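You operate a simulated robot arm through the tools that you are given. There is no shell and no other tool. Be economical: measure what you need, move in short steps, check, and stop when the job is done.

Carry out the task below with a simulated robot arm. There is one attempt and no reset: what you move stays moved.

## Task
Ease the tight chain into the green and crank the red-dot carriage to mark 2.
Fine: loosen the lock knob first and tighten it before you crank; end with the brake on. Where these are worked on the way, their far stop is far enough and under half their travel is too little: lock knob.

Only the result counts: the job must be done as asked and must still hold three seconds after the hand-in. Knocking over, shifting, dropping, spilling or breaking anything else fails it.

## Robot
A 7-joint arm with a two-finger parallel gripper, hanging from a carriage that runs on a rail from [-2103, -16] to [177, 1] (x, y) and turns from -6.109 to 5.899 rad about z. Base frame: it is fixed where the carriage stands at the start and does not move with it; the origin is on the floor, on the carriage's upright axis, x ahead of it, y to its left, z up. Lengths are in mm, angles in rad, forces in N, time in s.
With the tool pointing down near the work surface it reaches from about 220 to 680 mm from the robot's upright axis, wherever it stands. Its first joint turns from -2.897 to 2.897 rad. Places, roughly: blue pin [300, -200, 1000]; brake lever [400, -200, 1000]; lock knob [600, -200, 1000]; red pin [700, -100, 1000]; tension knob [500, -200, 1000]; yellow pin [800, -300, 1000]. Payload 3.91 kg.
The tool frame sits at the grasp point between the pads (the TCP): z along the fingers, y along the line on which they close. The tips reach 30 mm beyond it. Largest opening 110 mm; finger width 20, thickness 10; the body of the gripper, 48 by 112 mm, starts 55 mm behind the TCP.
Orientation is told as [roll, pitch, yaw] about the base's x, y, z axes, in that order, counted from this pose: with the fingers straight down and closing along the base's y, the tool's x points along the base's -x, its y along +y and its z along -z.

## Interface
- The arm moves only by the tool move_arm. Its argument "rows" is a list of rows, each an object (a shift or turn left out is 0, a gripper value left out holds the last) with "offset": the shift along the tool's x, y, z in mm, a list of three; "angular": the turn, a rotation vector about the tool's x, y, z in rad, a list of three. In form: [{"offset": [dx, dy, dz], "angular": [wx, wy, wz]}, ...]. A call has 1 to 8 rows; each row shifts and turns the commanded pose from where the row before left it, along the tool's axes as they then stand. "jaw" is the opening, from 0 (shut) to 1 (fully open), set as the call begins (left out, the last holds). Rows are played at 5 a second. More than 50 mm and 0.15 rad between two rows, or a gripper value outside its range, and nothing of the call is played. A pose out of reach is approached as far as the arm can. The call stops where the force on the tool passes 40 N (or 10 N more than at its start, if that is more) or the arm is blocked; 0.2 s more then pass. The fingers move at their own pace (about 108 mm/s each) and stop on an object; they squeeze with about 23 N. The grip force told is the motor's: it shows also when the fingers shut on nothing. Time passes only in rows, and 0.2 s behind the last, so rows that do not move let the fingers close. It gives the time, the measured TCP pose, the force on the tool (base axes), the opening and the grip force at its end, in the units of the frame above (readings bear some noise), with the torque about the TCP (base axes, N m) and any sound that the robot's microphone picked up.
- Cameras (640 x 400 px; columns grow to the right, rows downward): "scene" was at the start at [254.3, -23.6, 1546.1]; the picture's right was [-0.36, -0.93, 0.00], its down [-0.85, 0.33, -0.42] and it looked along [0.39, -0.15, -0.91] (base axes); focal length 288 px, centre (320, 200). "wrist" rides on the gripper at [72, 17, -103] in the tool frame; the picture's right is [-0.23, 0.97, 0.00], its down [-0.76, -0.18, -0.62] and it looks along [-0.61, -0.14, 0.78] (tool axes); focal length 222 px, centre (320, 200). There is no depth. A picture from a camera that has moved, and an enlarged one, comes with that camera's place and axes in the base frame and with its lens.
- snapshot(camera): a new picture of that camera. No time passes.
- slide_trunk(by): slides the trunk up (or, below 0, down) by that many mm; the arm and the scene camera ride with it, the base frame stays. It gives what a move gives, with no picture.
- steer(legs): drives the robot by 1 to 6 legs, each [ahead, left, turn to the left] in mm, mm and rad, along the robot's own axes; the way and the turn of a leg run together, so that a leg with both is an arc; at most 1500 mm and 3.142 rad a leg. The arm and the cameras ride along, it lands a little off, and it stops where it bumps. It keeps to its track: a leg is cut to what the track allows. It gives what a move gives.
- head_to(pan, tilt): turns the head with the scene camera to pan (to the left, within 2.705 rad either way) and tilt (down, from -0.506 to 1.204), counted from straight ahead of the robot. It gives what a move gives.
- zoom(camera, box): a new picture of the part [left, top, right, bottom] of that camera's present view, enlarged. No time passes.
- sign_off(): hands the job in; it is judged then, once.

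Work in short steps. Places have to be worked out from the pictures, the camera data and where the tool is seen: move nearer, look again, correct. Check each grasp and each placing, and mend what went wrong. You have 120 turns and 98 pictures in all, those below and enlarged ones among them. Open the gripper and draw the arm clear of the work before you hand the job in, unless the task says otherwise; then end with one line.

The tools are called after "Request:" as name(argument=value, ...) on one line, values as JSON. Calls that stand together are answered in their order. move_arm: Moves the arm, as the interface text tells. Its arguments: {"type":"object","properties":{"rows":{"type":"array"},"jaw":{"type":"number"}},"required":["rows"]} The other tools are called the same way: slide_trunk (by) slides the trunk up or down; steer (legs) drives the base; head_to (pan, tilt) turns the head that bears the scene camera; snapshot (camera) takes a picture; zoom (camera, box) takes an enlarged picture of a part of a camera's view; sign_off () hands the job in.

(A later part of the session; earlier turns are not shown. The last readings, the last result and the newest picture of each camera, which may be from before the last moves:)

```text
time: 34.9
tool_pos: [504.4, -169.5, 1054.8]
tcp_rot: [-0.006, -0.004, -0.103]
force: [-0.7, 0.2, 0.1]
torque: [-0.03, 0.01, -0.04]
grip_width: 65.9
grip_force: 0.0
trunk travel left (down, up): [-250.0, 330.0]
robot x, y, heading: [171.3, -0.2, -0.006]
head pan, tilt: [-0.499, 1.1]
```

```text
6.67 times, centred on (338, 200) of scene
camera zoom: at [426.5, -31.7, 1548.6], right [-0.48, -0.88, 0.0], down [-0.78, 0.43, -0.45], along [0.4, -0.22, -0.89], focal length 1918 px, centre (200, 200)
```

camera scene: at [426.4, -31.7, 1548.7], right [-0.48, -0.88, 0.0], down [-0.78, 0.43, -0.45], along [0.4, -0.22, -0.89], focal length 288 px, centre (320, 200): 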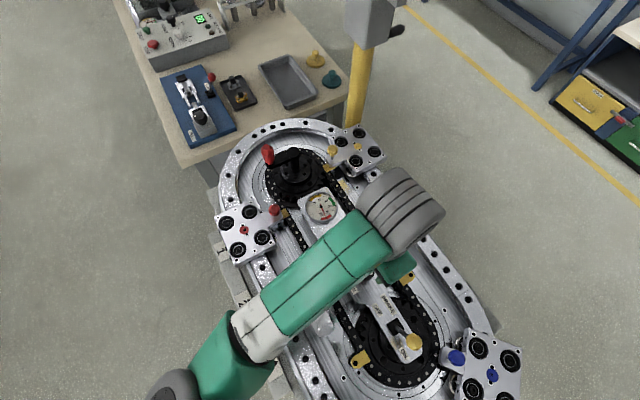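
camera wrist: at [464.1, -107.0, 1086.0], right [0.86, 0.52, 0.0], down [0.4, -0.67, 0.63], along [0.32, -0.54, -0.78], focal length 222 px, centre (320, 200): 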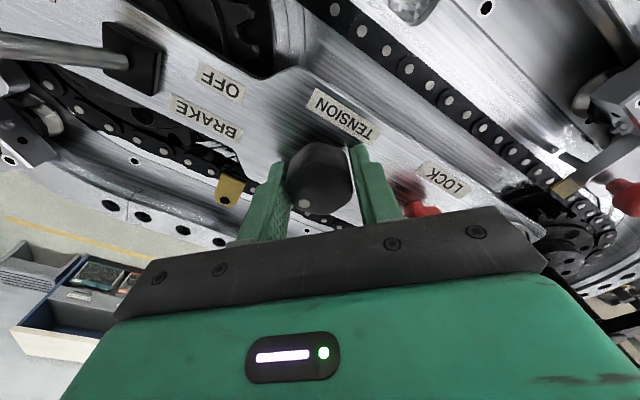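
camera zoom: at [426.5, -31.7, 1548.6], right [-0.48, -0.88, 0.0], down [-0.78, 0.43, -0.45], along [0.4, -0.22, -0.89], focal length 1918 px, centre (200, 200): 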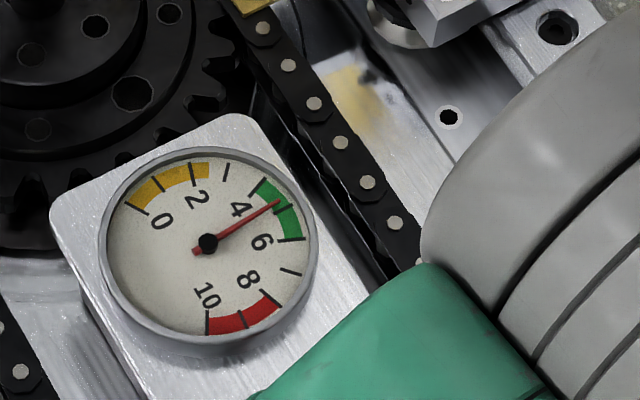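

Gauge holds. Now back over the lock knob (593,-171), yaw 0.35 to match its flats, and descend.

Request:
move_arm(rows=[{"offset": [-44.4, 4, 0]}, {"offset": [-44.3, 3.5, 0]}, {"angular": [0, 0, -0.15]}, {"angular": [0, 0, -0.15]}, {"angular": [0, 0, -0.15]}, {"offset": [0, 0, 35]}, {"offset": [0, 0, 25]}, {"offset": [0, 0, 14]}])

Request:
snapshot(camera="wrist")

```text
time: 36.7
tool_pos: [590.4, -172.3, 978.0]
tcp_rot: [-0.006, 0.0, 0.346]
force: [0.2, -0.7, -0.2]
torque: [0.01, 0.01, 0.01]
grip_width: 66.1
grip_force: 0.1
trunk travel left (down, up): [-250.0, 330.0]
robot x, y, heading: [172.2, -1.6, 0.001]
head pan, tilt: [-0.499, 1.1]
```

```text
58 pictures are left
camera wrist: at [518.0, -180.7, 1081.5], right [-0.12, 0.99, -0.01], down [0.77, 0.1, 0.62], along [0.62, 0.07, -0.78], focal length 222 px, centre (320, 200)
```

wrist: 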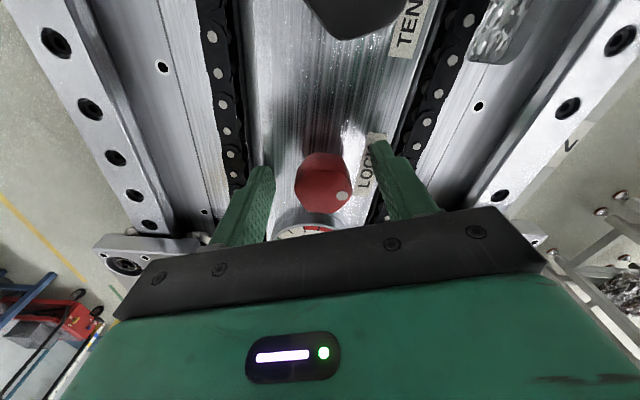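

Aligned. Close and turn clockwise until it binds (about 1.5 rad expected).

Request:
move_arm(rows=[{"offset": [-2, 1, -1]}, {}, {}, {}], jaw=0)

Request:
move_arm(rows=[{"angular": [0, 0, 0.14]}, {"angular": [0, 0, 0.14]}, {"angular": [0, 0, 0.14]}, {"angular": [0, 0, 0.14]}, {"angular": [0, 0, 0.14]}, {"angular": [0, 0, 0.14]}, {"angular": [0, 0, 0.14]}])

Request:
move_arm(rows=[{"angular": [0, 0, 0.14]}, {"angular": [0, 0, 0.14]}, {"angular": [0, 0, 0.14]}, {"angular": [0, 0, 0.14]}, {"angular": [0, 0, 0.1]}])

Request:
snapshot(camera="wrist")

```text
time: 37.7
tool_pos: [593.0, -169.4, 978.7]
tcp_rot: [-0.006, 0.0, 0.347]
force: [-1.8, 1.1, -13.2]
torque: [0.83, -0.13, 0.02]
grip_width: 33.9
grip_force: 45.1
trunk travel left (down, up): [-250.0, 330.0]
robot x, y, heading: [171.4, -1.1, -0.004]
head pan, tilt: [-0.499, 1.1]
```

```text
time: 39.3
tool_pos: [593.1, -171.0, 981.2]
tcp_rot: [-0.002, -0.004, -0.634]
force: [-5.8, 1.0, -16.6]
torque: [0.68, 0.71, -0.01]
grip_width: 33.5
grip_force: 45.1
trunk travel left (down, up): [-250.0, 330.0]
robot x, y, heading: [173.1, 0.9, -0.007]
head pan, tilt: [-0.499, 1.1]
```

```text
time: 40.5
tool_pos: [593.7, -173.4, 980.5]
tcp_rot: [0.0, -0.009, -1.294]
force: [-9.1, -7.2, -2.5]
torque: [-0.58, 0.16, 0.51]
grip_width: 33.7
grip_force: 44.8
trunk travel left (down, up): [-250.0, 330.0]
robot x, y, heading: [173.7, 1.1, -0.006]
head pan, tilt: [-0.499, 1.1]
```

```text
57 pictures are left
camera wrist: at [589.3, -97.2, 1084.1], right [1.0, 0.05, 0.0], down [0.04, -0.78, 0.63], along [0.03, -0.63, -0.78], focal length 222 px, centre (320, 200)
```

wrist: 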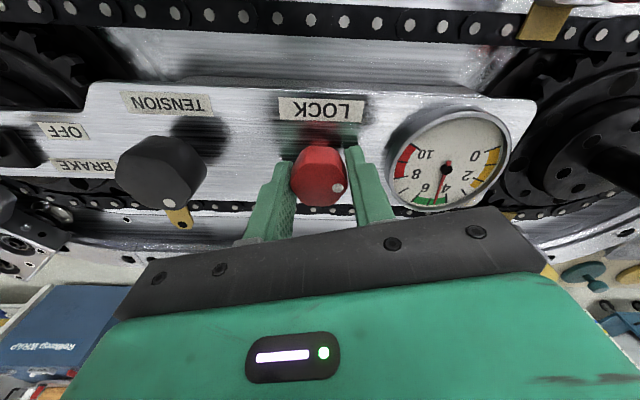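

Z torque has risen to 0.5 and the dot is back near 0°: tightened at the stop. Release, rise and check gauge plus lock dot.

Request:
move_arm(rows=[{}, {}, {}, {"offset": [0, 0, -35]}, {"offset": [0, 0, -35]}], jaw=0.6)

Request:
snapshot(camera="wrist")

```text
time: 41.7
tool_pos: [593.2, -170.5, 1051.3]
tcp_rot: [0.002, -0.007, -1.29]
force: [-0.1, -0.4, 0.3]
torque: [0.08, -0.02, 0.0]
grip_width: 66.0
grip_force: 0.1
trunk travel left (down, up): [-250.0, 330.0]
robot x, y, heading: [172.7, 3.9, -0.005]
head pan, tilt: [-0.499, 1.1]
```

```text
56 pictures are left
camera wrist: at [589.5, -95.0, 1154.4], right [1.0, 0.05, 0.0], down [0.04, -0.78, 0.63], along [0.03, -0.63, -0.78], focal length 222 px, centre (320, 200)
```

wrist: 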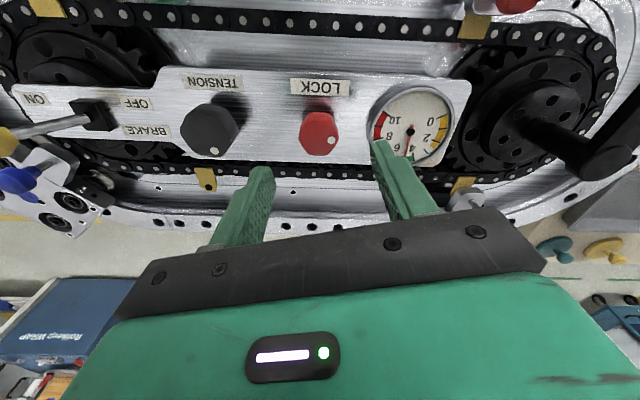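

Lock is tight, gauge in green. Next the brake: its knob triangulates to about (357,-175,1001), pivot near x≈392, leaning to -x (ON); OFF is toward +x. I move over it at safe height and turn to yaw 0.

Request:
move_arm(rows=[{"offset": [0, 0, -45]}, {"offset": [10.2, -38, 0]}, {"offset": [10.2, -38, 0]}, {"offset": [10.2, -38, 0]}, {"offset": [10.2, -38, 0]}, {"offset": [10.2, -38, 0]}, {"offset": [10, -38, 0]}])

Request:
move_arm(rows=[{"angular": [0, 0, -0.145]}, {"angular": [0, 0, -0.145]}, {"angular": [0, 0, -0.145]}, {"angular": [0, 0, -0.145]}, {"angular": [0, 0, -0.145]}, {"angular": [0, 0, -0.145]}, {"angular": [0, 0, -0.145]}, {"angular": [0, 0, -0.145]}])

Request:
move_arm(rows=[{"angular": [0, 0, -0.13]}])

Request:
snapshot(camera="wrist")

Request:
snapshot(camera="scene")

```text
time: 43.3
tool_pos: [369.8, -185.3, 1095.5]
tcp_rot: [0.0, -0.005, -1.292]
force: [0.7, 0.5, -1.1]
torque: [-0.04, 0.04, 0.0]
grip_width: 66.2
grip_force: 0.0
out of reach, approached as far as the arm can: row 7
trunk travel left (down, up): [-250.0, 330.0]
robot x, y, heading: [170.0, 3.1, -0.003]
head pan, tilt: [-0.499, 1.1]
```

```text
time: 45.1
tool_pos: [371.5, -186.2, 1092.9]
tcp_rot: [-0.007, -0.005, -0.129]
force: [-0.3, -0.3, 0.2]
torque: [0.02, -0.02, -0.02]
grip_width: 66.1
grip_force: 0.1
trunk travel left (down, up): [-250.0, 330.0]
robot x, y, heading: [175.1, 0.9, -0.006]
head pan, tilt: [-0.499, 1.1]
```

```text
time: 45.5
tool_pos: [370.8, -186.0, 1092.2]
tcp_rot: [-0.005, -0.002, 0.002]
force: [0.6, 0.8, 0.0]
torque: [-0.01, 0.0, 0.02]
grip_width: 65.9
grip_force: 0.0
trunk travel left (down, up): [-250.0, 330.0]
robot x, y, heading: [170.8, 1.8, 0.001]
head pan, tilt: [-0.499, 1.1]
```

```text
55 pictures are left
camera wrist: at [298.5, -168.3, 1196.1], right [0.23, 0.97, 0.0], down [0.76, -0.17, 0.63], along [0.61, -0.15, -0.78], focal length 222 px, centre (320, 200)
```

wrist: 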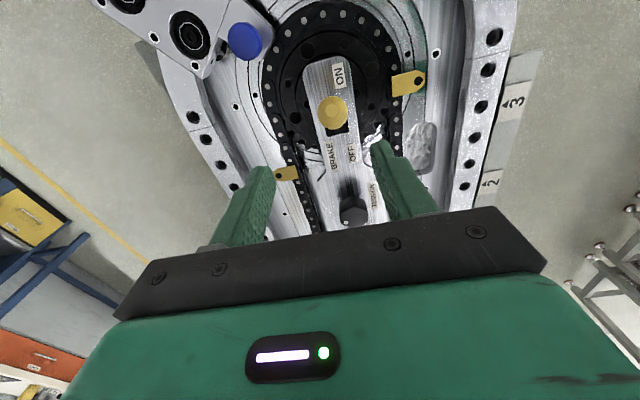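

```text
54 pictures are left
camera scene: at [426.4, -31.7, 1548.7], right [-0.48, -0.88, 0.0], down [-0.78, 0.43, -0.45], along [0.4, -0.22, -0.89], focal length 288 px, centre (320, 200)
```

scene: 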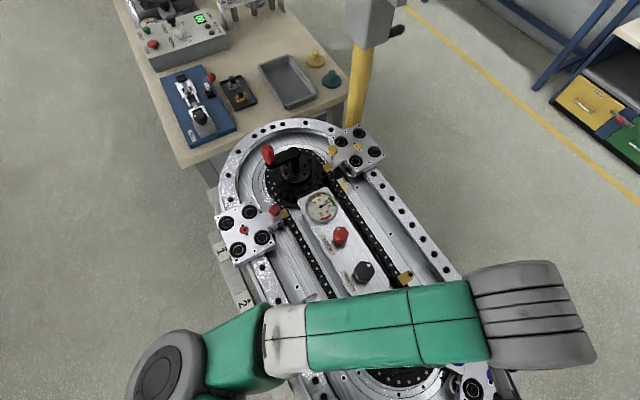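

Brake knob confirmed at about (359,-174,1001). I align with it and descend so that the jaws straddle it along y.

Request:
move_arm(rows=[{"offset": [4, 12, 30]}, {"offset": [8, 0, 25]}, {"offset": [0, 0, 25]}, {"offset": [0, 0, 10]}])

Request:
snapshot(camera="wrist")

```text
time: 46.5
tool_pos: [363.5, -177.0, 1001.3]
tcp_rot: [-0.008, -0.004, -0.002]
force: [0.2, 0.9, -0.8]
torque: [0.02, 0.0, 0.0]
grip_width: 66.1
grip_force: 0.0
out of reach, approached as far as the arm can: row 1
trunk travel left (down, up): [-250.0, 330.0]
robot x, y, heading: [171.3, -1.1, -0.007]
head pan, tilt: [-0.499, 1.1]
```

```text
53 pictures are left
camera wrist: at [292.2, -159.1, 1105.0], right [0.23, 0.97, -0.01], down [0.76, -0.17, 0.63], along [0.61, -0.15, -0.78], focal length 222 px, centre (320, 200)
```

wrist: 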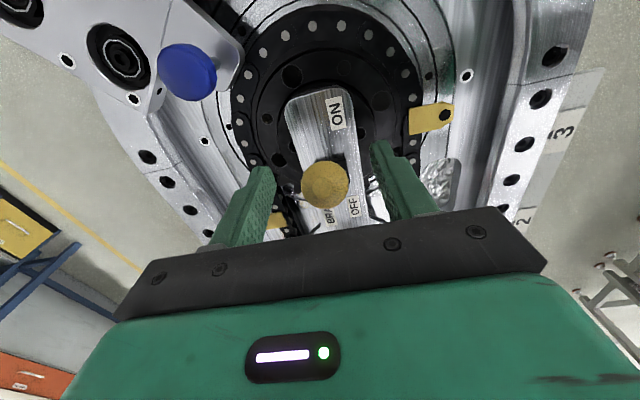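

Well centred (362,-173). Close on the knob.

Request:
move_arm(rows=[{"offset": [0, 3, 0]}, {}, {}, {}], jaw=0)

```text
time: 47.5
tool_pos: [365.3, -171.8, 1001.5]
tcp_rot: [-0.005, -0.004, 0.001]
force: [-1.4, 8.6, 2.3]
torque: [-0.04, -0.02, -0.05]
grip_width: 24.0
grip_force: 44.5
trunk travel left (down, up): [-250.0, 330.0]
robot x, y, heading: [172.7, -0.1, -0.002]
head pan, tilt: [-0.499, 1.1]
```

Held at 24 mm. Swing it along its arc toward +x (OFF).

Request:
move_arm(rows=[{"offset": [-8, 0, -3]}, {"offset": [-7, 0, -2]}, {"offset": [-8, 0, -1.5]}, {"offset": [-7, 0, -0.5]}])

Request:
move_arm(rows=[{"offset": [-8, 0, 0.5]}, {"offset": [-7, 0, 1.5]}, {"offset": [-8, 0, 2]}, {"offset": [-7, 0, 3]}])

Request:
snapshot(camera="wrist")

```text
time: 48.5
tool_pos: [398.4, -176.2, 1009.4]
tcp_rot: [-0.01, -0.007, 0.003]
force: [0.1, -0.1, -0.1]
torque: [0.03, 0.07, 0.02]
grip_width: 0.3
grip_force: 38.0
trunk travel left (down, up): [-250.0, 330.0]
robot x, y, heading: [170.9, -0.1, -0.001]
head pan, tilt: [-0.499, 1.1]
```

```text
time: 49.5
tool_pos: [421.6, -175.1, 1002.0]
tcp_rot: [-0.005, -0.003, -0.002]
force: [0.1, -0.2, 0.4]
torque: [-0.01, 0.01, -0.03]
grip_width: 0.0
grip_force: 38.1
trunk travel left (down, up): [-250.0, 330.0]
robot x, y, heading: [173.9, 2.3, -0.003]
head pan, tilt: [-0.499, 1.1]
```

```text
52 pictures are left
camera wrist: at [350.0, -158.4, 1105.0], right [0.23, 0.97, -0.01], down [0.76, -0.17, 0.63], along [0.61, -0.15, -0.78], focal length 222 px, centre (320, 200)
```

wrist: 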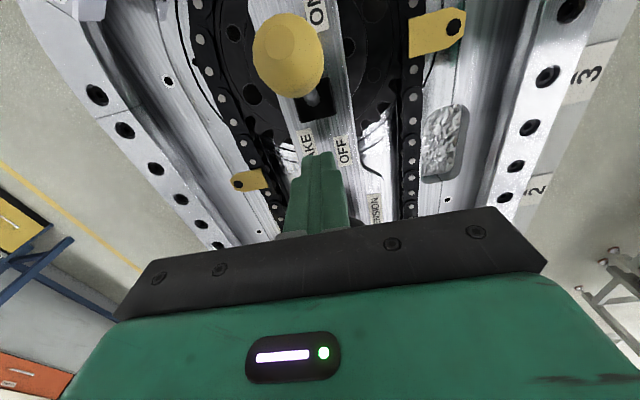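

The grip slipped off and the lever stayed ON. I'll instead take it with the fingers on the ±x sides, so the push direction can't slip: rise, turn to yaw -1.57.

Request:
move_arm(rows=[{"offset": [0, 0, -50]}, {"angular": [0, 0, 0.143]}, {"angular": [0, 0, 0.143]}, {"angular": [0, 0, 0.143]}, {"angular": [0, 0, 0.143]}, {"angular": [0, 0, 0.143]}, {"angular": [0, 0, 0.143]}, {"angular": [0, 0, 0.143]}], jaw=0.5)

Request:
move_arm(rows=[{"angular": [0, 0, 0.143]}, {"angular": [0, 0, 0.143]}, {"angular": [0, 0, 0.143]}, {"angular": [0, 0, 0.143]}, {"offset": [0, -30, 0]}, {"offset": [0, -30, 0]}])

Request:
snapshot(camera="wrist")

```text
time: 51.3
tool_pos: [422.7, -175.2, 1053.1]
tcp_rot: [0.0, -0.008, -1.005]
force: [0.1, 0.0, 0.1]
torque: [0.01, 0.02, -0.01]
grip_width: 55.2
grip_force: 0.1
trunk travel left (down, up): [-250.0, 330.0]
robot x, y, heading: [171.8, 3.1, -0.004]
head pan, tilt: [-0.499, 1.1]
```

```text
time: 52.7
tool_pos: [367.9, -175.8, 1050.9]
tcp_rot: [0.001, -0.004, -1.574]
force: [0.2, 0.4, 0.9]
torque: [0.0, 0.04, 0.0]
grip_width: 55.0
grip_force: 0.1
out of reach, approached as far as the arm can: row 6
trunk travel left (down, up): [-250.0, 330.0]
robot x, y, heading: [169.9, 5.4, -0.002]
head pan, tilt: [-0.499, 1.1]
```

```text
51 pictures are left
camera wrist: at [385.2, -103.8, 1153.7], right [0.97, -0.23, 0.0], down [-0.18, -0.76, 0.63], along [-0.14, -0.61, -0.78], focal length 222 px, centre (320, 200)
```

wrist: 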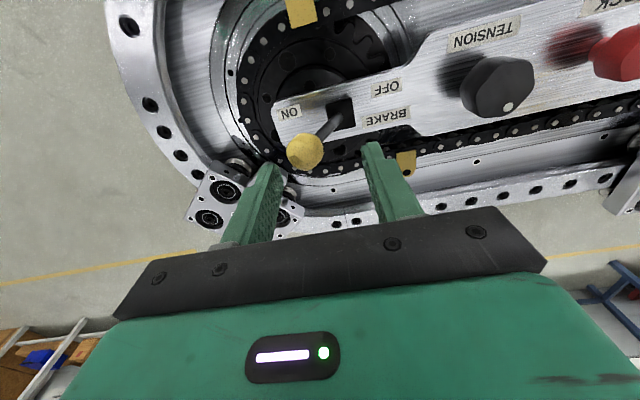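

Knob at (358,-176). The arm is at its inner limit here, so I drive back 60 mm to get comfortable reach.

Request:
steer(legs=[[-60, 0, 0]])

```text
time: 53.6
tool_pos: [307.6, -176.8, 1050.0]
tcp_rot: [0.003, -0.007, -1.573]
force: [0.5, -0.6, -0.1]
torque: [-0.02, 0.02, -0.01]
grip_width: 55.2
grip_force: 0.1
trunk travel left (down, up): [-250.0, 330.0]
robot x, y, heading: [114.1, 2.2, -0.005]
head pan, tilt: [-0.499, 1.1]
```

Request:
move_arm(rows=[{"offset": [0, 26, 0]}, {"offset": [1, 25, 0]}, {"offset": [0, 0, 20]}, {"offset": [0, 0, 17]}])

Request:
snapshot(camera="wrist")

```text
time: 54.1
tool_pos: [329.0, -177.8, 1052.9]
tcp_rot: [0.0, -0.006, -1.58]
force: [-14.4, 6.3, 36.5]
torque: [0.38, -0.86, 0.29]
grip_width: 48.3
grip_force: 0.1
trunk travel left (down, up): [-250.0, 330.0]
robot x, y, heading: [111.1, -1.2, -0.008]
head pan, tilt: [-0.499, 1.1]
stopped in row 2: the force on the tool passed its limit at 57 N (the readings are from after the stop); the commanded pose is now the measured one
```

```text
50 pictures are left
camera wrist: at [346.5, -104.2, 1156.1], right [0.97, -0.23, 0.0], down [-0.18, -0.76, 0.63], along [-0.14, -0.61, -0.78], focal length 222 px, centre (320, 200)
```

wrist: 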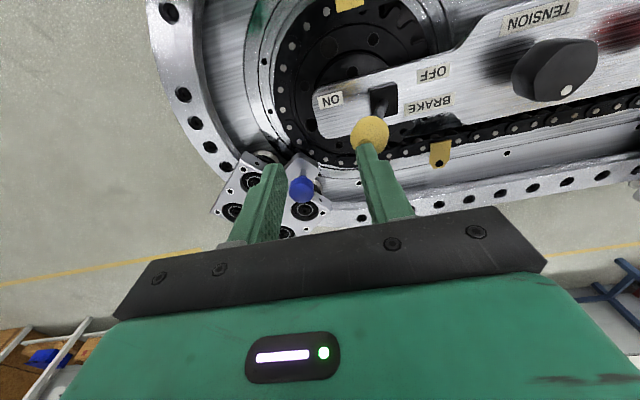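

The front fingertip met the knob's top (so it tops out near 1022). I lift 25 mm, cross over, then descend.

Request:
move_arm(rows=[{"offset": [0, 0, -25]}, {"offset": [0, 15, 0]}, {"offset": [2, 15, 0]}], jaw=0.6)

Request:
snapshot(camera="wrist")

```text
time: 54.9
tool_pos: [361.5, -174.0, 1077.9]
tcp_rot: [0.001, -0.009, -1.579]
force: [-0.2, -0.4, 0.1]
torque: [-0.01, 0.02, 0.0]
grip_width: 66.1
grip_force: 0.1
trunk travel left (down, up): [-250.0, 330.0]
robot x, y, heading: [112.8, 1.2, -0.004]
head pan, tilt: [-0.499, 1.1]
```

```text
49 pictures are left
camera wrist: at [379.0, -101.1, 1179.8], right [0.97, -0.23, 0.0], down [-0.18, -0.76, 0.63], along [-0.14, -0.61, -0.78], focal length 222 px, centre (320, 200)
```

wrist: 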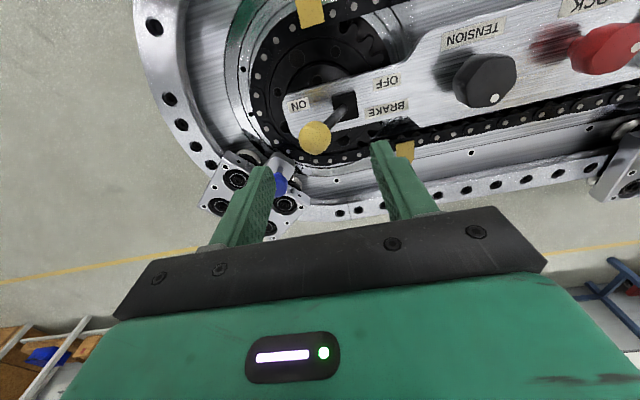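

Centred on the knob (359,-174). Descend to z≈1017 and close.

Request:
move_arm(rows=[{"offset": [0, -1, 30]}, {"offset": [0, 0, 31]}, {}])

Request:
move_arm(rows=[{}, {}, {}], jaw=0)

Request:
snapshot(camera="wrist")

```text
time: 55.7
tool_pos: [361.4, -177.0, 1014.7]
tcp_rot: [0.002, -0.007, -1.575]
force: [0.5, -0.4, -0.1]
torque: [-0.01, 0.01, 0.02]
grip_width: 66.0
grip_force: 0.1
trunk travel left (down, up): [-250.0, 330.0]
robot x, y, heading: [112.5, 1.6, -0.004]
head pan, tilt: [-0.499, 1.1]
```

```text
time: 56.5
tool_pos: [365.9, -176.5, 1017.0]
tcp_rot: [0.01, -0.01, -1.575]
force: [12.8, 3.4, 30.8]
torque: [-0.19, -1.61, -0.01]
grip_width: 25.4
grip_force: 44.6
trunk travel left (down, up): [-250.0, 330.0]
robot x, y, heading: [110.2, 0.8, -0.006]
head pan, tilt: [-0.499, 1.1]
```

```text
48 pictures are left
camera wrist: at [382.4, -102.7, 1119.8], right [0.97, -0.23, 0.01], down [-0.19, -0.76, 0.63], along [-0.14, -0.61, -0.78], focal length 222 px, centre (320, 200)
```

wrist: 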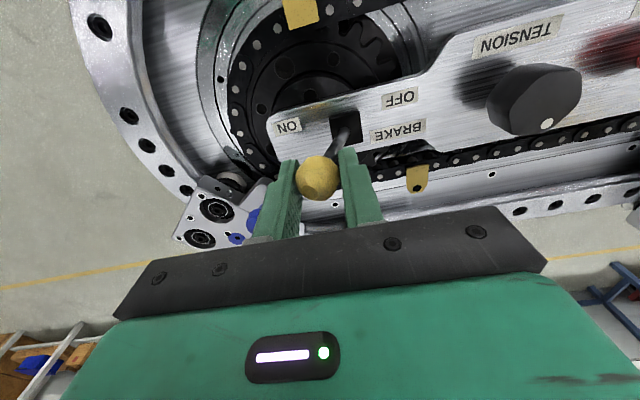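

Held front and back at 25 mm. Swing toward +x along the arc.

Request:
move_arm(rows=[{"offset": [0, 8, -3]}, {"offset": [0, 8, -2]}, {"offset": [0, 8, -1]}])

Request:
snapshot(camera="wrist")

```text
time: 57.3
tool_pos: [381.4, -176.3, 1019.7]
tcp_rot: [0.001, -0.005, -1.578]
force: [-5.1, 4.8, -4.5]
torque: [0.3, 0.37, -0.07]
grip_width: 24.0
grip_force: 45.4
trunk travel left (down, up): [-250.0, 330.0]
robot x, y, heading: [112.9, 4.7, -0.0]
head pan, tilt: [-0.499, 1.1]
```

```text
47 pictures are left
camera wrist: at [399.3, -103.4, 1122.7], right [0.97, -0.23, 0.0], down [-0.18, -0.76, 0.63], along [-0.15, -0.61, -0.78], focal length 222 px, centre (320, 200)
```

wrist: 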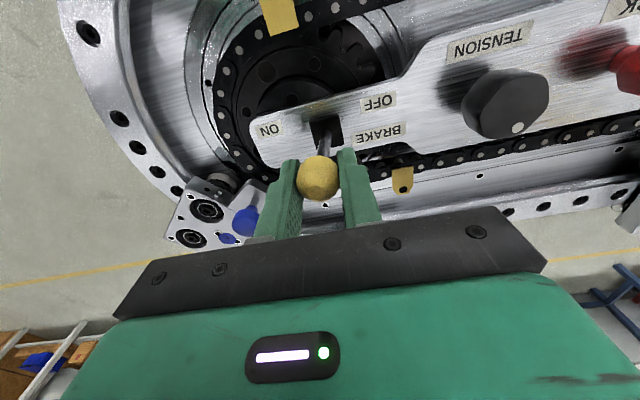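

The lever is following, now nearly upright. Continue over the top to OFF.

Request:
move_arm(rows=[{"offset": [0, 8, -0.5]}, {"offset": [0, 8, 0]}, {"offset": [0, 8, 1.5]}, {"offset": [0, 8, 2.5]}, {"offset": [0, 8, 3]}])

Request:
snapshot(camera="wrist")

```text
time: 58.5
tool_pos: [416.5, -176.9, 1018.8]
tcp_rot: [-0.003, -0.011, -1.583]
force: [-13.1, 7.3, 29.2]
torque: [0.21, 1.78, 0.07]
grip_width: 26.9
grip_force: 45.0
trunk travel left (down, up): [-250.0, 330.0]
robot x, y, heading: [112.1, -1.1, -0.005]
head pan, tilt: [-0.499, 1.1]
stopped in row 5: the force on the tool passed its limit at 59 N (the readings are from after the stop); the commanded pose is now the measured one
```

```text
46 pictures are left
camera wrist: at [435.7, -103.0, 1121.3], right [0.97, -0.24, 0.0], down [-0.18, -0.75, 0.63], along [-0.15, -0.61, -0.78], focal length 222 px, centre (320, 200)
```

wrist: 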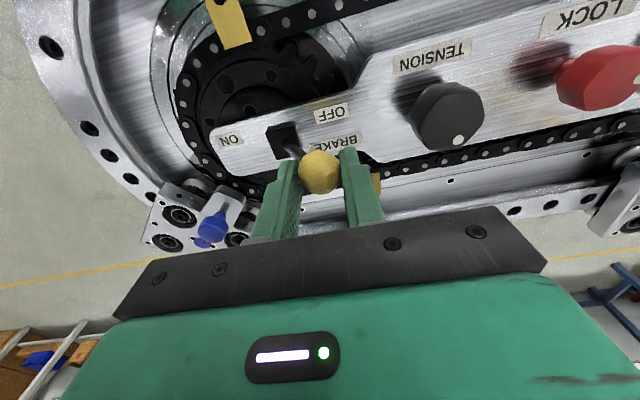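

The lever leans symmetrically the other way (pivot ≈387, knob ≈415) and stopped against its stop: OFF. Release and rise.

Request:
move_arm(rows=[{}, {}, {}, {"offset": [0, 0, -40]}, {"offset": [0, 0, -40]}], jaw=0.6)

Request:
snapshot(camera="wrist")

```text
time: 59.7
tool_pos: [419.9, -174.6, 1097.0]
tcp_rot: [-0.001, -0.01, -1.582]
force: [-0.5, -0.3, -0.7]
torque: [0.0, 0.01, -0.02]
grip_width: 66.0
grip_force: 0.0
trunk travel left (down, up): [-250.0, 330.0]
robot x, y, heading: [113.2, -0.7, -0.004]
head pan, tilt: [-0.499, 1.1]
```

```text
45 pictures are left
camera wrist: at [437.2, -102.0, 1199.5], right [0.97, -0.24, 0.0], down [-0.18, -0.75, 0.63], along [-0.15, -0.61, -0.78], focal length 222 px, centre (320, 200)
```

wrist: 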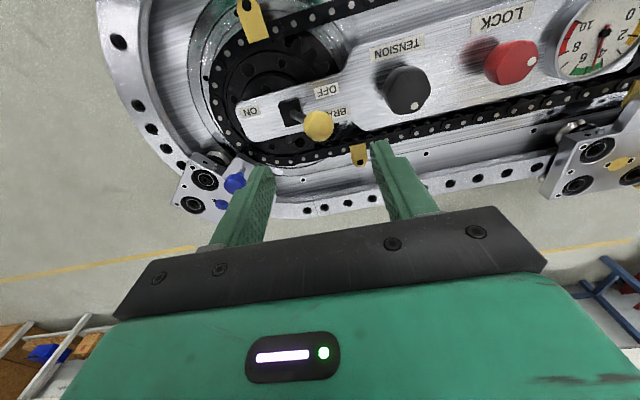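

OFF confirmed. For the crank I triangulate the axis at ≈(800,-170) and the handle at ≈(805,-111,1040), arm radius ≈59; marks are at x≈709/573/436. I drive ahead and move above the handle.

Request:
steer(legs=[[60, 0, 0]])

Request:
move_arm(rows=[{"offset": [0, 0, -40]}, {"offset": [9, 46, 0]}, {"offset": [9, 46, 0]}, {"offset": [9, 46, 0]}, {"offset": [9, 46, 0]}, {"offset": [9, 46, 0]}, {"offset": [9, 46, 0]}, {"offset": [9, 46, 0]}])

Request:
snapshot(camera="wrist")

Request:
snapshot(camera="scene")

```text
time: 60.6
tool_pos: [478.1, -173.7, 1097.4]
tcp_rot: [-0.002, -0.01, -1.581]
force: [-0.2, 0.7, -0.3]
torque: [0.01, -0.04, 0.01]
grip_width: 66.0
grip_force: 0.1
trunk travel left (down, up): [-250.0, 330.0]
robot x, y, heading: [174.2, 1.6, -0.009]
head pan, tilt: [-0.499, 1.1]
```

```text
time: 62.4
tool_pos: [800.5, -114.1, 1136.9]
tcp_rot: [-0.002, -0.008, -1.584]
force: [0.6, 0.2, -1.2]
torque: [0.0, -0.01, 0.03]
grip_width: 65.7
grip_force: 0.0
trunk travel left (down, up): [-250.0, 330.0]
robot x, y, heading: [170.5, 0.6, -0.004]
head pan, tilt: [-0.499, 1.1]
```

```text
44 pictures are left
camera wrist: at [818.5, -41.2, 1239.7], right [0.97, -0.24, 0.0], down [-0.19, -0.75, 0.63], along [-0.15, -0.61, -0.78], focal length 222 px, centre (320, 200)
```

wrist: 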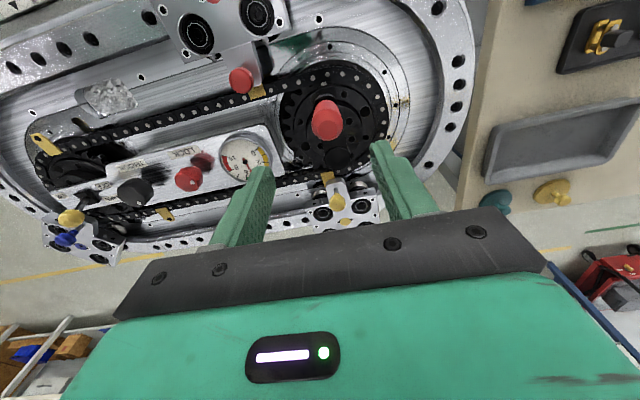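

```text
43 pictures are left
camera scene: at [424.7, -31.8, 1548.7], right [-0.48, -0.88, 0.0], down [-0.78, 0.43, -0.45], along [0.4, -0.22, -0.89], focal length 288 px, centre (320, 200)
```

scene: 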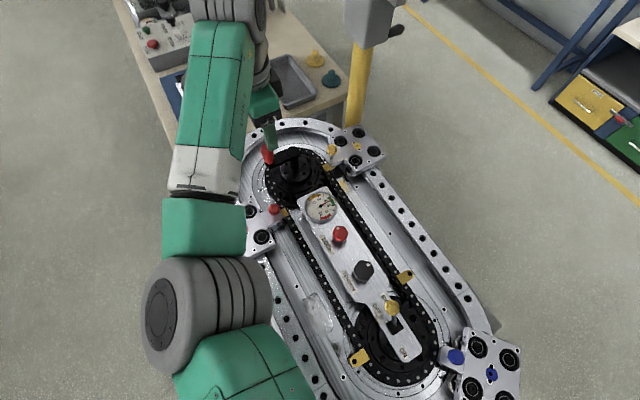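

Handle centre at about (808,-108). I align and descend to z≈1050.

Request:
move_arm(rows=[{"offset": [6, 8, 0]}, {"offset": [0, 0, 30]}, {"offset": [0, 0, 30]}, {"offset": [0, 0, 27]}])

Request:
snapshot(camera="wrist")

```text
time: 63.4
tool_pos: [808.0, -109.7, 1047.6]
tcp_rot: [0.001, -0.008, -1.581]
force: [-0.1, -0.9, 0.1]
torque: [-0.02, -0.01, 0.0]
grip_width: 66.4
grip_force: 0.1
trunk travel left (down, up): [-250.0, 330.0]
robot x, y, heading: [169.3, 0.9, -0.005]
head pan, tilt: [-0.499, 1.1]
```

```text
42 pictures are left
camera wrist: at [826.8, -36.5, 1149.9], right [0.97, -0.24, 0.0], down [-0.19, -0.75, 0.63], along [-0.15, -0.61, -0.78], focal length 222 px, centre (320, 200)
```

wrist: 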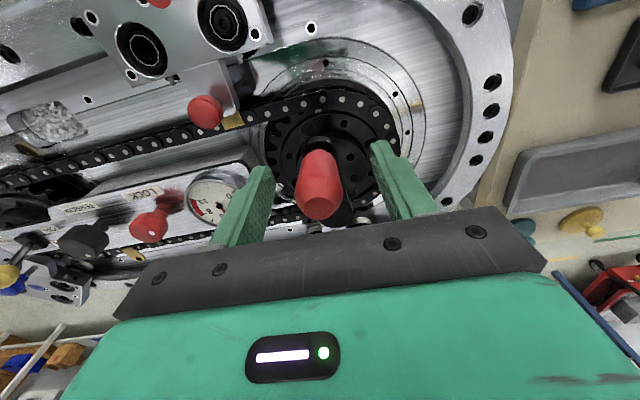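

Handle lies between the fingers. Close.

Request:
move_arm(rows=[{}, {}, {}], jaw=0)

Request:
zoom(camera="wrist", box=[200, 80, 440, 230])

```text
time: 64.2
tool_pos: [808.6, -109.8, 1047.9]
tcp_rot: [-0.001, -0.009, -1.581]
force: [-2.7, -0.9, -2.5]
torque: [-0.16, -1.21, -0.04]
grip_width: 26.0
grip_force: 44.6
trunk travel left (down, up): [-250.0, 330.0]
robot x, y, heading: [176.9, 1.0, -0.006]
head pan, tilt: [-0.499, 1.1]
```

```text
2.67 times, centred on (320, 155) of wrist
camera zoom: at [826.4, -36.6, 1149.7], right [0.97, -0.24, 0.0], down [-0.18, -0.75, 0.63], along [-0.15, -0.61, -0.78], focal length 592 px, centre (320, 320)
```

zoom: 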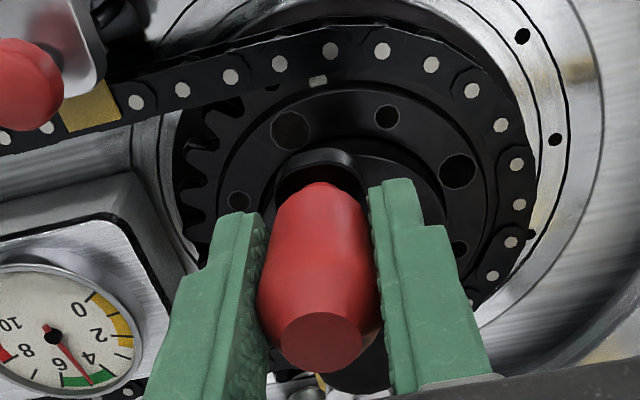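

Firm grip at 26 mm. I crank counter-clockwise (carriage toward mark 2) with the tool turning along, about an axis estimated at (805,-167), first half a radian.

Request:
move_arm(rows=[{"offset": [0, -8, 0], "angular": [0, 0, -0.14]}, {"offset": [0, -8, 0], "angular": [0, 0, -0.14]}, {"offset": [0, -8, 0], "angular": [0, 0, -0.14]}])

Request:
snapshot(camera="scene")

Request:
snapshot(camera="wrist")

```text
time: 65.0
tool_pos: [785.0, -114.4, 1046.2]
tcp_rot: [-0.007, -0.008, -1.161]
force: [10.1, -9.6, -23.5]
torque: [0.56, -1.49, 0.0]
grip_width: 25.8
grip_force: 44.9
trunk travel left (down, up): [-250.0, 330.0]
robot x, y, heading: [173.3, 5.9, -0.008]
head pan, tilt: [-0.499, 1.1]
```

```text
40 pictures are left
camera scene: at [424.7, -32.6, 1548.4], right [-0.48, -0.88, 0.0], down [-0.78, 0.43, -0.45], along [0.4, -0.22, -0.89], focal length 288 px, centre (320, 200)
```

scene: 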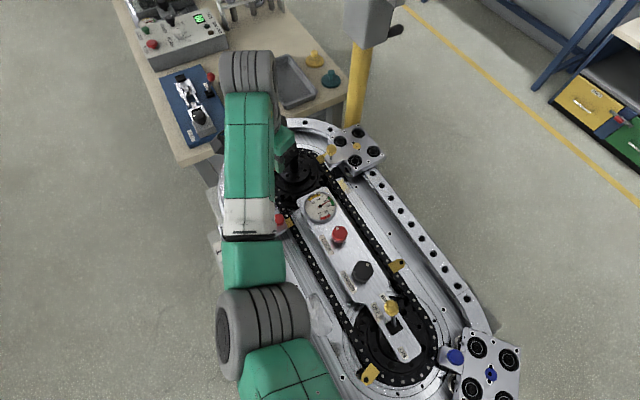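

```text
39 pictures are left
camera wrist: at [772.2, -39.9, 1150.0], right [0.98, 0.18, 0.0], down [0.14, -0.76, 0.63], along [0.11, -0.62, -0.78], focal length 222 px, centre (320, 200)
```

wrist: 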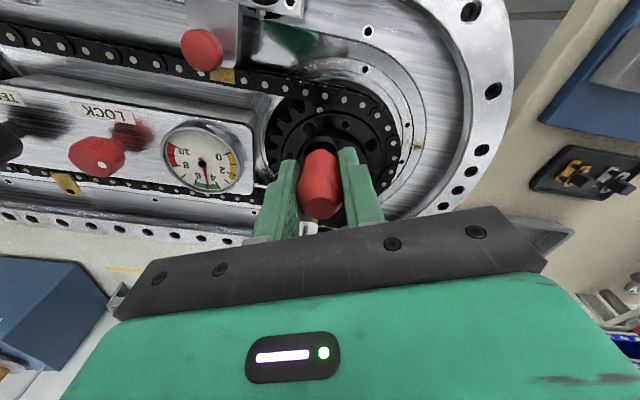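

The crank turns, chain and red carriage move, yellow stays. Continue.

Request:
move_arm(rows=[{"offset": [0, -8, -0.5], "angular": [0, 0, -0.14]}, {"offset": [0, -8, 0], "angular": [0, 0, -0.14]}, {"offset": [0, -8, 0], "angular": [0, 0, -0.14]}, {"offset": [0, -8, 0], "angular": [0, 0, -0.14]}])

Request:
snapshot(camera="wrist")

```text
time: 66.0
tool_pos: [761.1, -131.1, 1048.7]
tcp_rot: [-0.008, -0.005, -0.599]
force: [15.5, -6.7, -17.1]
torque: [1.31, -1.04, -0.03]
grip_width: 26.1
grip_force: 45.2
trunk travel left (down, up): [-250.0, 330.0]
robot x, y, heading: [171.9, -0.6, -0.002]
head pan, tilt: [-0.499, 1.1]
```

```text
38 pictures are left
camera wrist: at [710.5, -75.0, 1152.2], right [0.74, 0.68, -0.01], down [0.53, -0.57, 0.63], along [0.42, -0.47, -0.78], focal length 222 px, centre (320, 200)
```

wrist: 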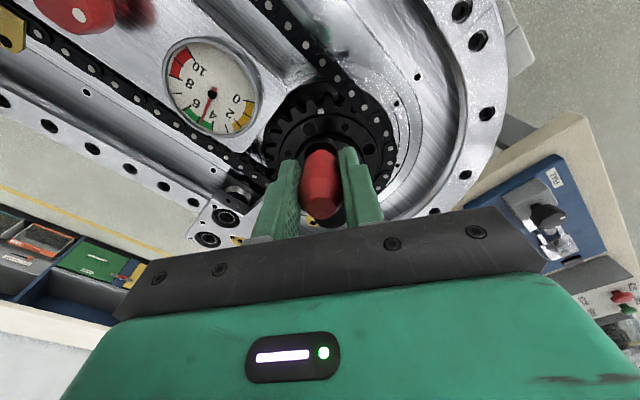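

Smooth. Measure how far the carriage has gone.

Request:
snapshot(camera="scene")

```text
37 pictures are left
camera scene: at [425.4, -32.2, 1549.0], right [-0.48, -0.88, 0.0], down [-0.78, 0.43, -0.45], along [0.4, -0.22, -0.89], focal length 288 px, centre (320, 200)
```

scene: 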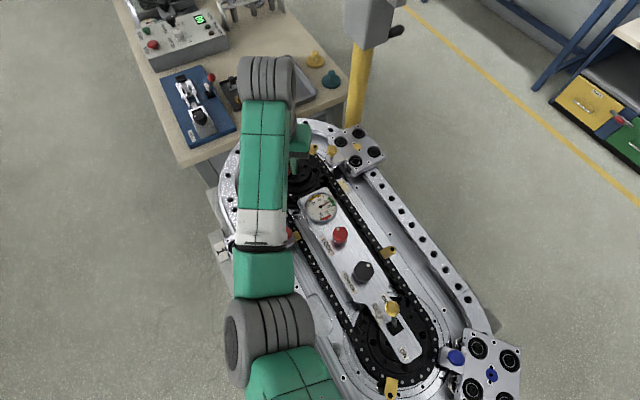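

About 60 mm moved for 0.9 rad. Continue with four more steps.

Request:
move_arm(rows=[{"offset": [0, -8.2, 0], "angular": [0, 0, -0.14]}, {"offset": [0, -8.2, 0], "angular": [0, 0, -0.14]}, {"offset": [0, -8.2, 0], "angular": [0, 0, -0.14]}, {"offset": [0, -8.2, 0], "angular": [0, 0, -0.14]}])

Request:
snapshot(camera="scene")

Request:
snapshot(camera="wrist")

```text
time: 67.0
tool_pos: [746.4, -158.5, 1049.8]
tcp_rot: [-0.008, 0.004, -0.041]
force: [0.1, 7.1, 1.3]
torque: [1.72, -0.01, 0.17]
grip_width: 25.6
grip_force: 45.6
trunk travel left (down, up): [-250.0, 330.0]
robot x, y, heading: [170.6, -1.9, -0.007]
head pan, tilt: [-0.499, 1.1]
```

```text
36 pictures are left
camera scene: at [424.6, -30.9, 1548.9], right [-0.48, -0.88, 0.0], down [-0.78, 0.43, -0.45], along [0.4, -0.22, -0.89], focal length 288 px, centre (320, 200)
```

scene: 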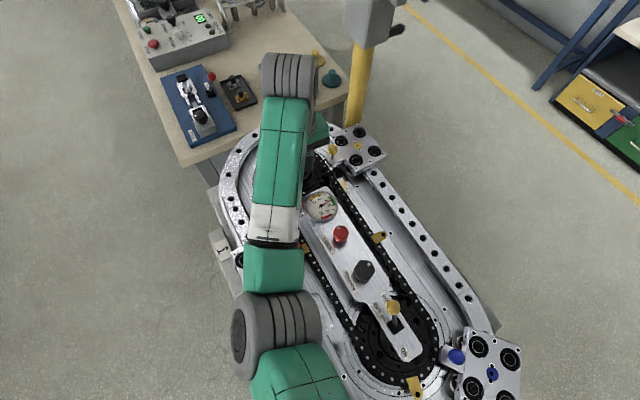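

```text
35 pictures are left
camera wrist: at [676.1, -138.7, 1153.1], right [0.27, 0.96, -0.01], down [0.76, -0.2, 0.62], along [0.6, -0.17, -0.78], focal length 222 px, centre (320, 200)
```

wrist: 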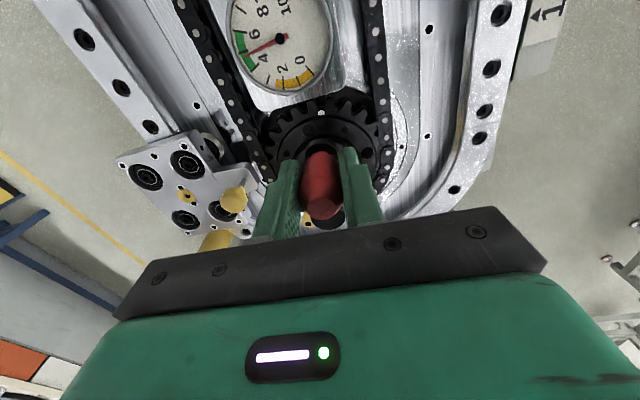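

About 99 mm along. Three more steps (≈28 mm), then I'll let go and look at the mark.

Request:
move_arm(rows=[{"offset": [0, -8.2, 0], "angular": [0, 0, -0.14]}, {"offset": [0, -8.2, 0], "angular": [0, 0, -0.14]}, {"offset": [0, -8.2, 0], "angular": [0, 0, -0.14]}, {}])

Request:
move_arm(rows=[{}, {}, {}, {"offset": [0, 0, -40]}, {"offset": [0, 0, -45]}], jaw=0.6)

Request:
snapshot(camera="scene")

```text
time: 68.0
tool_pos: [748.1, -184.9, 1050.0]
tcp_rot: [-0.007, 0.007, 0.379]
force: [-5.6, 6.2, 7.2]
torque: [1.04, 1.59, 0.31]
grip_width: 26.0
grip_force: 44.7
trunk travel left (down, up): [-250.0, 330.0]
robot x, y, heading: [170.7, 1.1, -0.002]
head pan, tilt: [-0.499, 1.1]
```

```text
time: 69.2
tool_pos: [749.6, -184.1, 1136.1]
tcp_rot: [-0.007, 0.006, 0.379]
force: [-0.4, 0.4, 0.5]
torque: [0.0, -0.01, -0.01]
grip_width: 65.8
grip_force: 0.1
trunk travel left (down, up): [-250.0, 330.0]
robot x, y, heading: [173.1, 0.8, -0.006]
head pan, tilt: [-0.499, 1.1]
```

```text
34 pictures are left
camera scene: at [424.7, -31.9, 1548.6], right [-0.48, -0.88, 0.0], down [-0.78, 0.43, -0.45], along [0.4, -0.22, -0.89], focal length 288 px, centre (320, 200)
```

scene: 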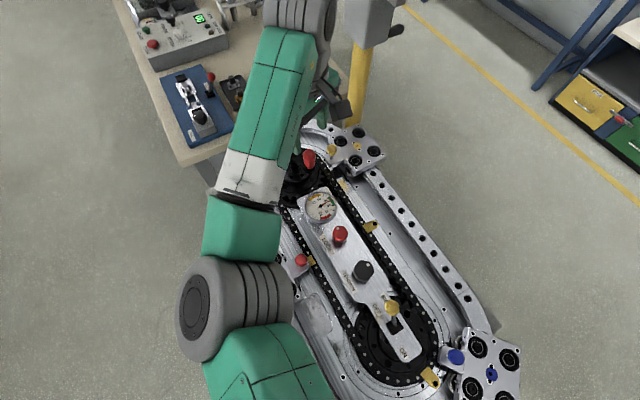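

The arm hides the carriage; I move the wrist camera over it to see it with mark 2.

Request:
move_arm(rows=[{"offset": [9.7, 38.7, -4]}, {"offset": [9.7, 38.7, -4]}, {"offset": [9.7, 38.7, -4]}, {"offset": [9.7, 38.7, -4]}, {"offset": [9.7, 38.7, -4]}, {"offset": [9.7, 38.7, -4]}, {"angular": [0, 0, 0.15]}, {"angular": [0, 0, 0.15]}])

Request:
snapshot(camera="wrist")

Request:
snapshot(camera="scene")

```text
time: 71.0
tool_pos: [609.5, 11.1, 1156.5]
tcp_rot: [-0.01, 0.001, 0.077]
force: [0.4, 0.7, 0.1]
torque: [0.01, 0.0, 0.01]
grip_width: 66.0
grip_force: 0.2
trunk travel left (down, up): [-250.0, 330.0]
robot x, y, heading: [171.9, 2.2, -0.006]
head pan, tilt: [-0.499, 1.1]
```

```text
33 pictures are left
camera wrist: at [535.5, 22.4, 1259.8], right [0.15, 0.99, -0.01], down [0.77, -0.11, 0.62], along [0.61, -0.1, -0.78], focal length 222 px, centre (320, 200)
```

wrist: 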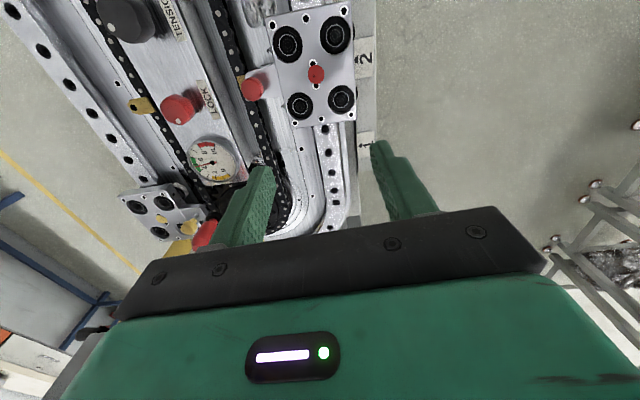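

```text
32 pictures are left
camera scene: at [424.7, -31.9, 1548.7], right [-0.48, -0.88, 0.0], down [-0.78, 0.43, -0.45], along [0.4, -0.22, -0.89], focal length 288 px, centre (320, 200)
```

scene: 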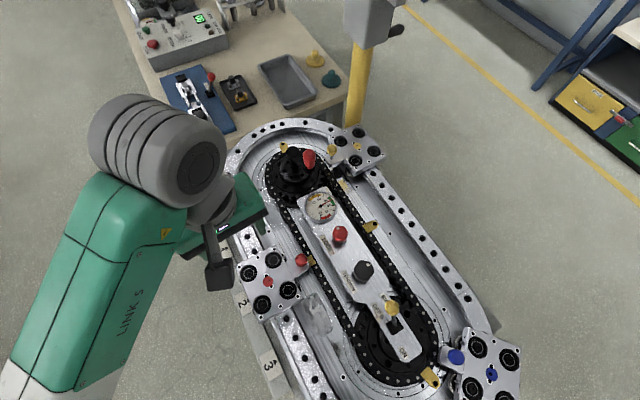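

Request:
zoom(camera="scene", box=[205, 230, 325, 375])

Request:
zoom(camera="wrist", box=[260, 0, 400, 160])

```text
2.76 times, centred on (265, 302) of scene
camera zoom: at [424.7, -31.9, 1548.7], right [-0.48, -0.88, 0.0], down [-0.78, 0.43, -0.45], along [0.4, -0.22, -0.89], focal length 794 px, centre (472, -83)
```

zoom: 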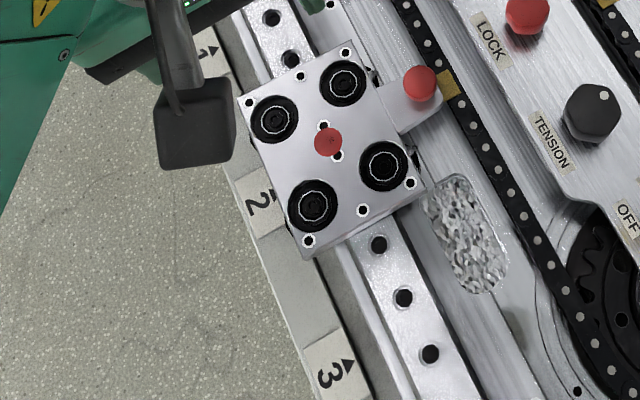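

```text
2.50 times, centred on (330, 80) of wrist
camera zoom: at [535.5, 22.4, 1259.8], right [0.15, 0.99, -0.01], down [0.77, -0.11, 0.62], along [0.61, -0.1, -0.78], focal length 555 px, centre (295, 500)
```

zoom: 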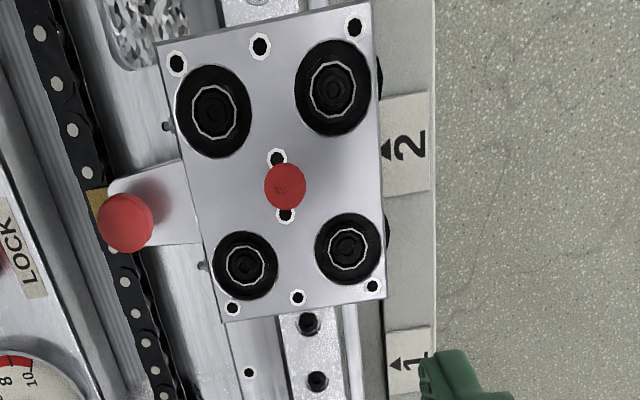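

Carriage is near mark 2 but parallax leaves a few mm of doubt. I'll look square-on: turn to yaw -1.338, where the picture's right is exactly +x, standing right beside mark 2.

Request:
move_arm(rows=[{"offset": [13, 28.5, 0]}, {"offset": [13, 28.5, 0]}, {"angular": [0, 0, 0.1415]}, {"angular": [0, 0, 0.1415]}, {"angular": [0, 0, 0.1415]}, {"angular": [0, 0, 0.1415]}, {"angular": [0, 0, 0.1415]}])

Request:
move_arm(rows=[{"angular": [0, 0, 0.1415]}, {"angular": [0, 0, 0.1415]}, {"angular": [0, 0, 0.1415]}, {"angular": [0, 0, 0.1415]}, {"angular": [0, 0, 0.1415]}])

Request:
snapshot(camera="wrist")

```text
time: 72.6
tool_pos: [579.8, 63.5, 1156.3]
tcp_rot: [-0.008, -0.003, -0.632]
force: [-0.6, 0.2, 0.4]
torque: [-0.01, 0.0, 0.01]
grip_width: 66.0
grip_force: 0.0
trunk travel left (down, up): [-250.0, 330.0]
robot x, y, heading: [169.8, 0.8, -0.008]
head pan, tilt: [-0.499, 1.1]
```

```text
time: 73.8
tool_pos: [579.0, 63.6, 1156.0]
tcp_rot: [-0.004, -0.009, -1.339]
force: [0.3, -0.3, -0.5]
torque: [0.0, 0.02, -0.01]
grip_width: 65.9
grip_force: 0.0
trunk travel left (down, up): [-250.0, 330.0]
robot x, y, heading: [167.5, 2.8, -0.007]
head pan, tilt: [-0.499, 1.1]
```

```text
29 pictures are left
camera wrist: at [579.5, 139.6, 1259.0], right [1.0, 0.0, 0.0], down [0.0, -0.78, 0.63], along [0.0, -0.63, -0.78], focal length 222 px, centre (320, 200)
```

wrist: 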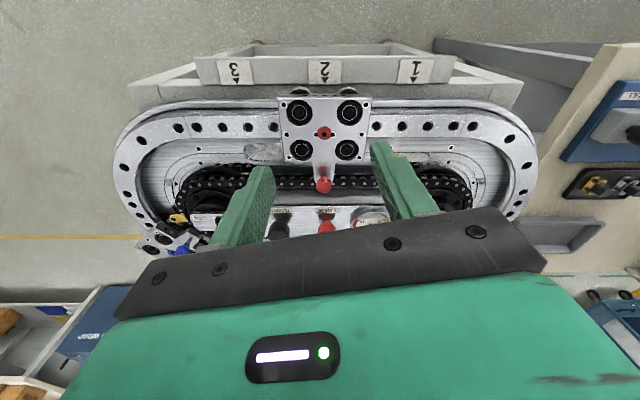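

Request:
zoom(camera="wrist", box=[220, 45, 440, 200])

Request:
zoom(camera="wrist", box=[270, 50, 380, 120])

```text
2.58 times, centred on (330, 122) of wrist
camera zoom: at [579.5, 139.6, 1259.0], right [1.0, 0.0, 0.0], down [0.0, -0.78, 0.63], along [0.0, -0.63, -0.78], focal length 573 px, centre (294, 400)
```

zoom: 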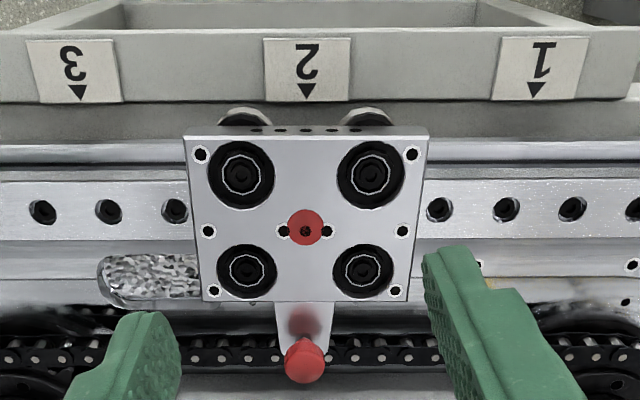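

```text
5.71 times, centred on (325, 85) of wrist
camera zoom: at [579.5, 139.6, 1259.0], right [1.0, 0.0, 0.0], down [0.0, -0.78, 0.63], along [0.0, -0.63, -0.78], focal length 1269 px, centre (291, 857)
```

zoom: 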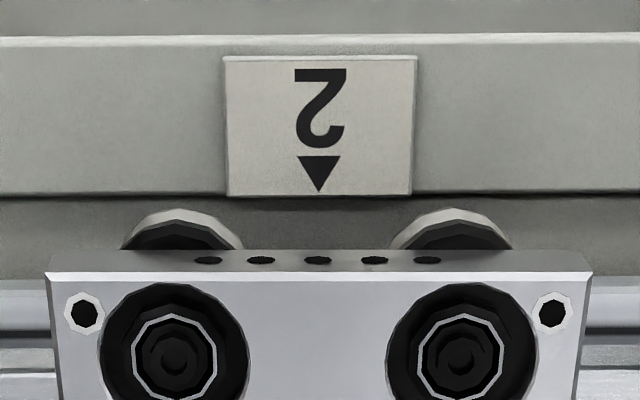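

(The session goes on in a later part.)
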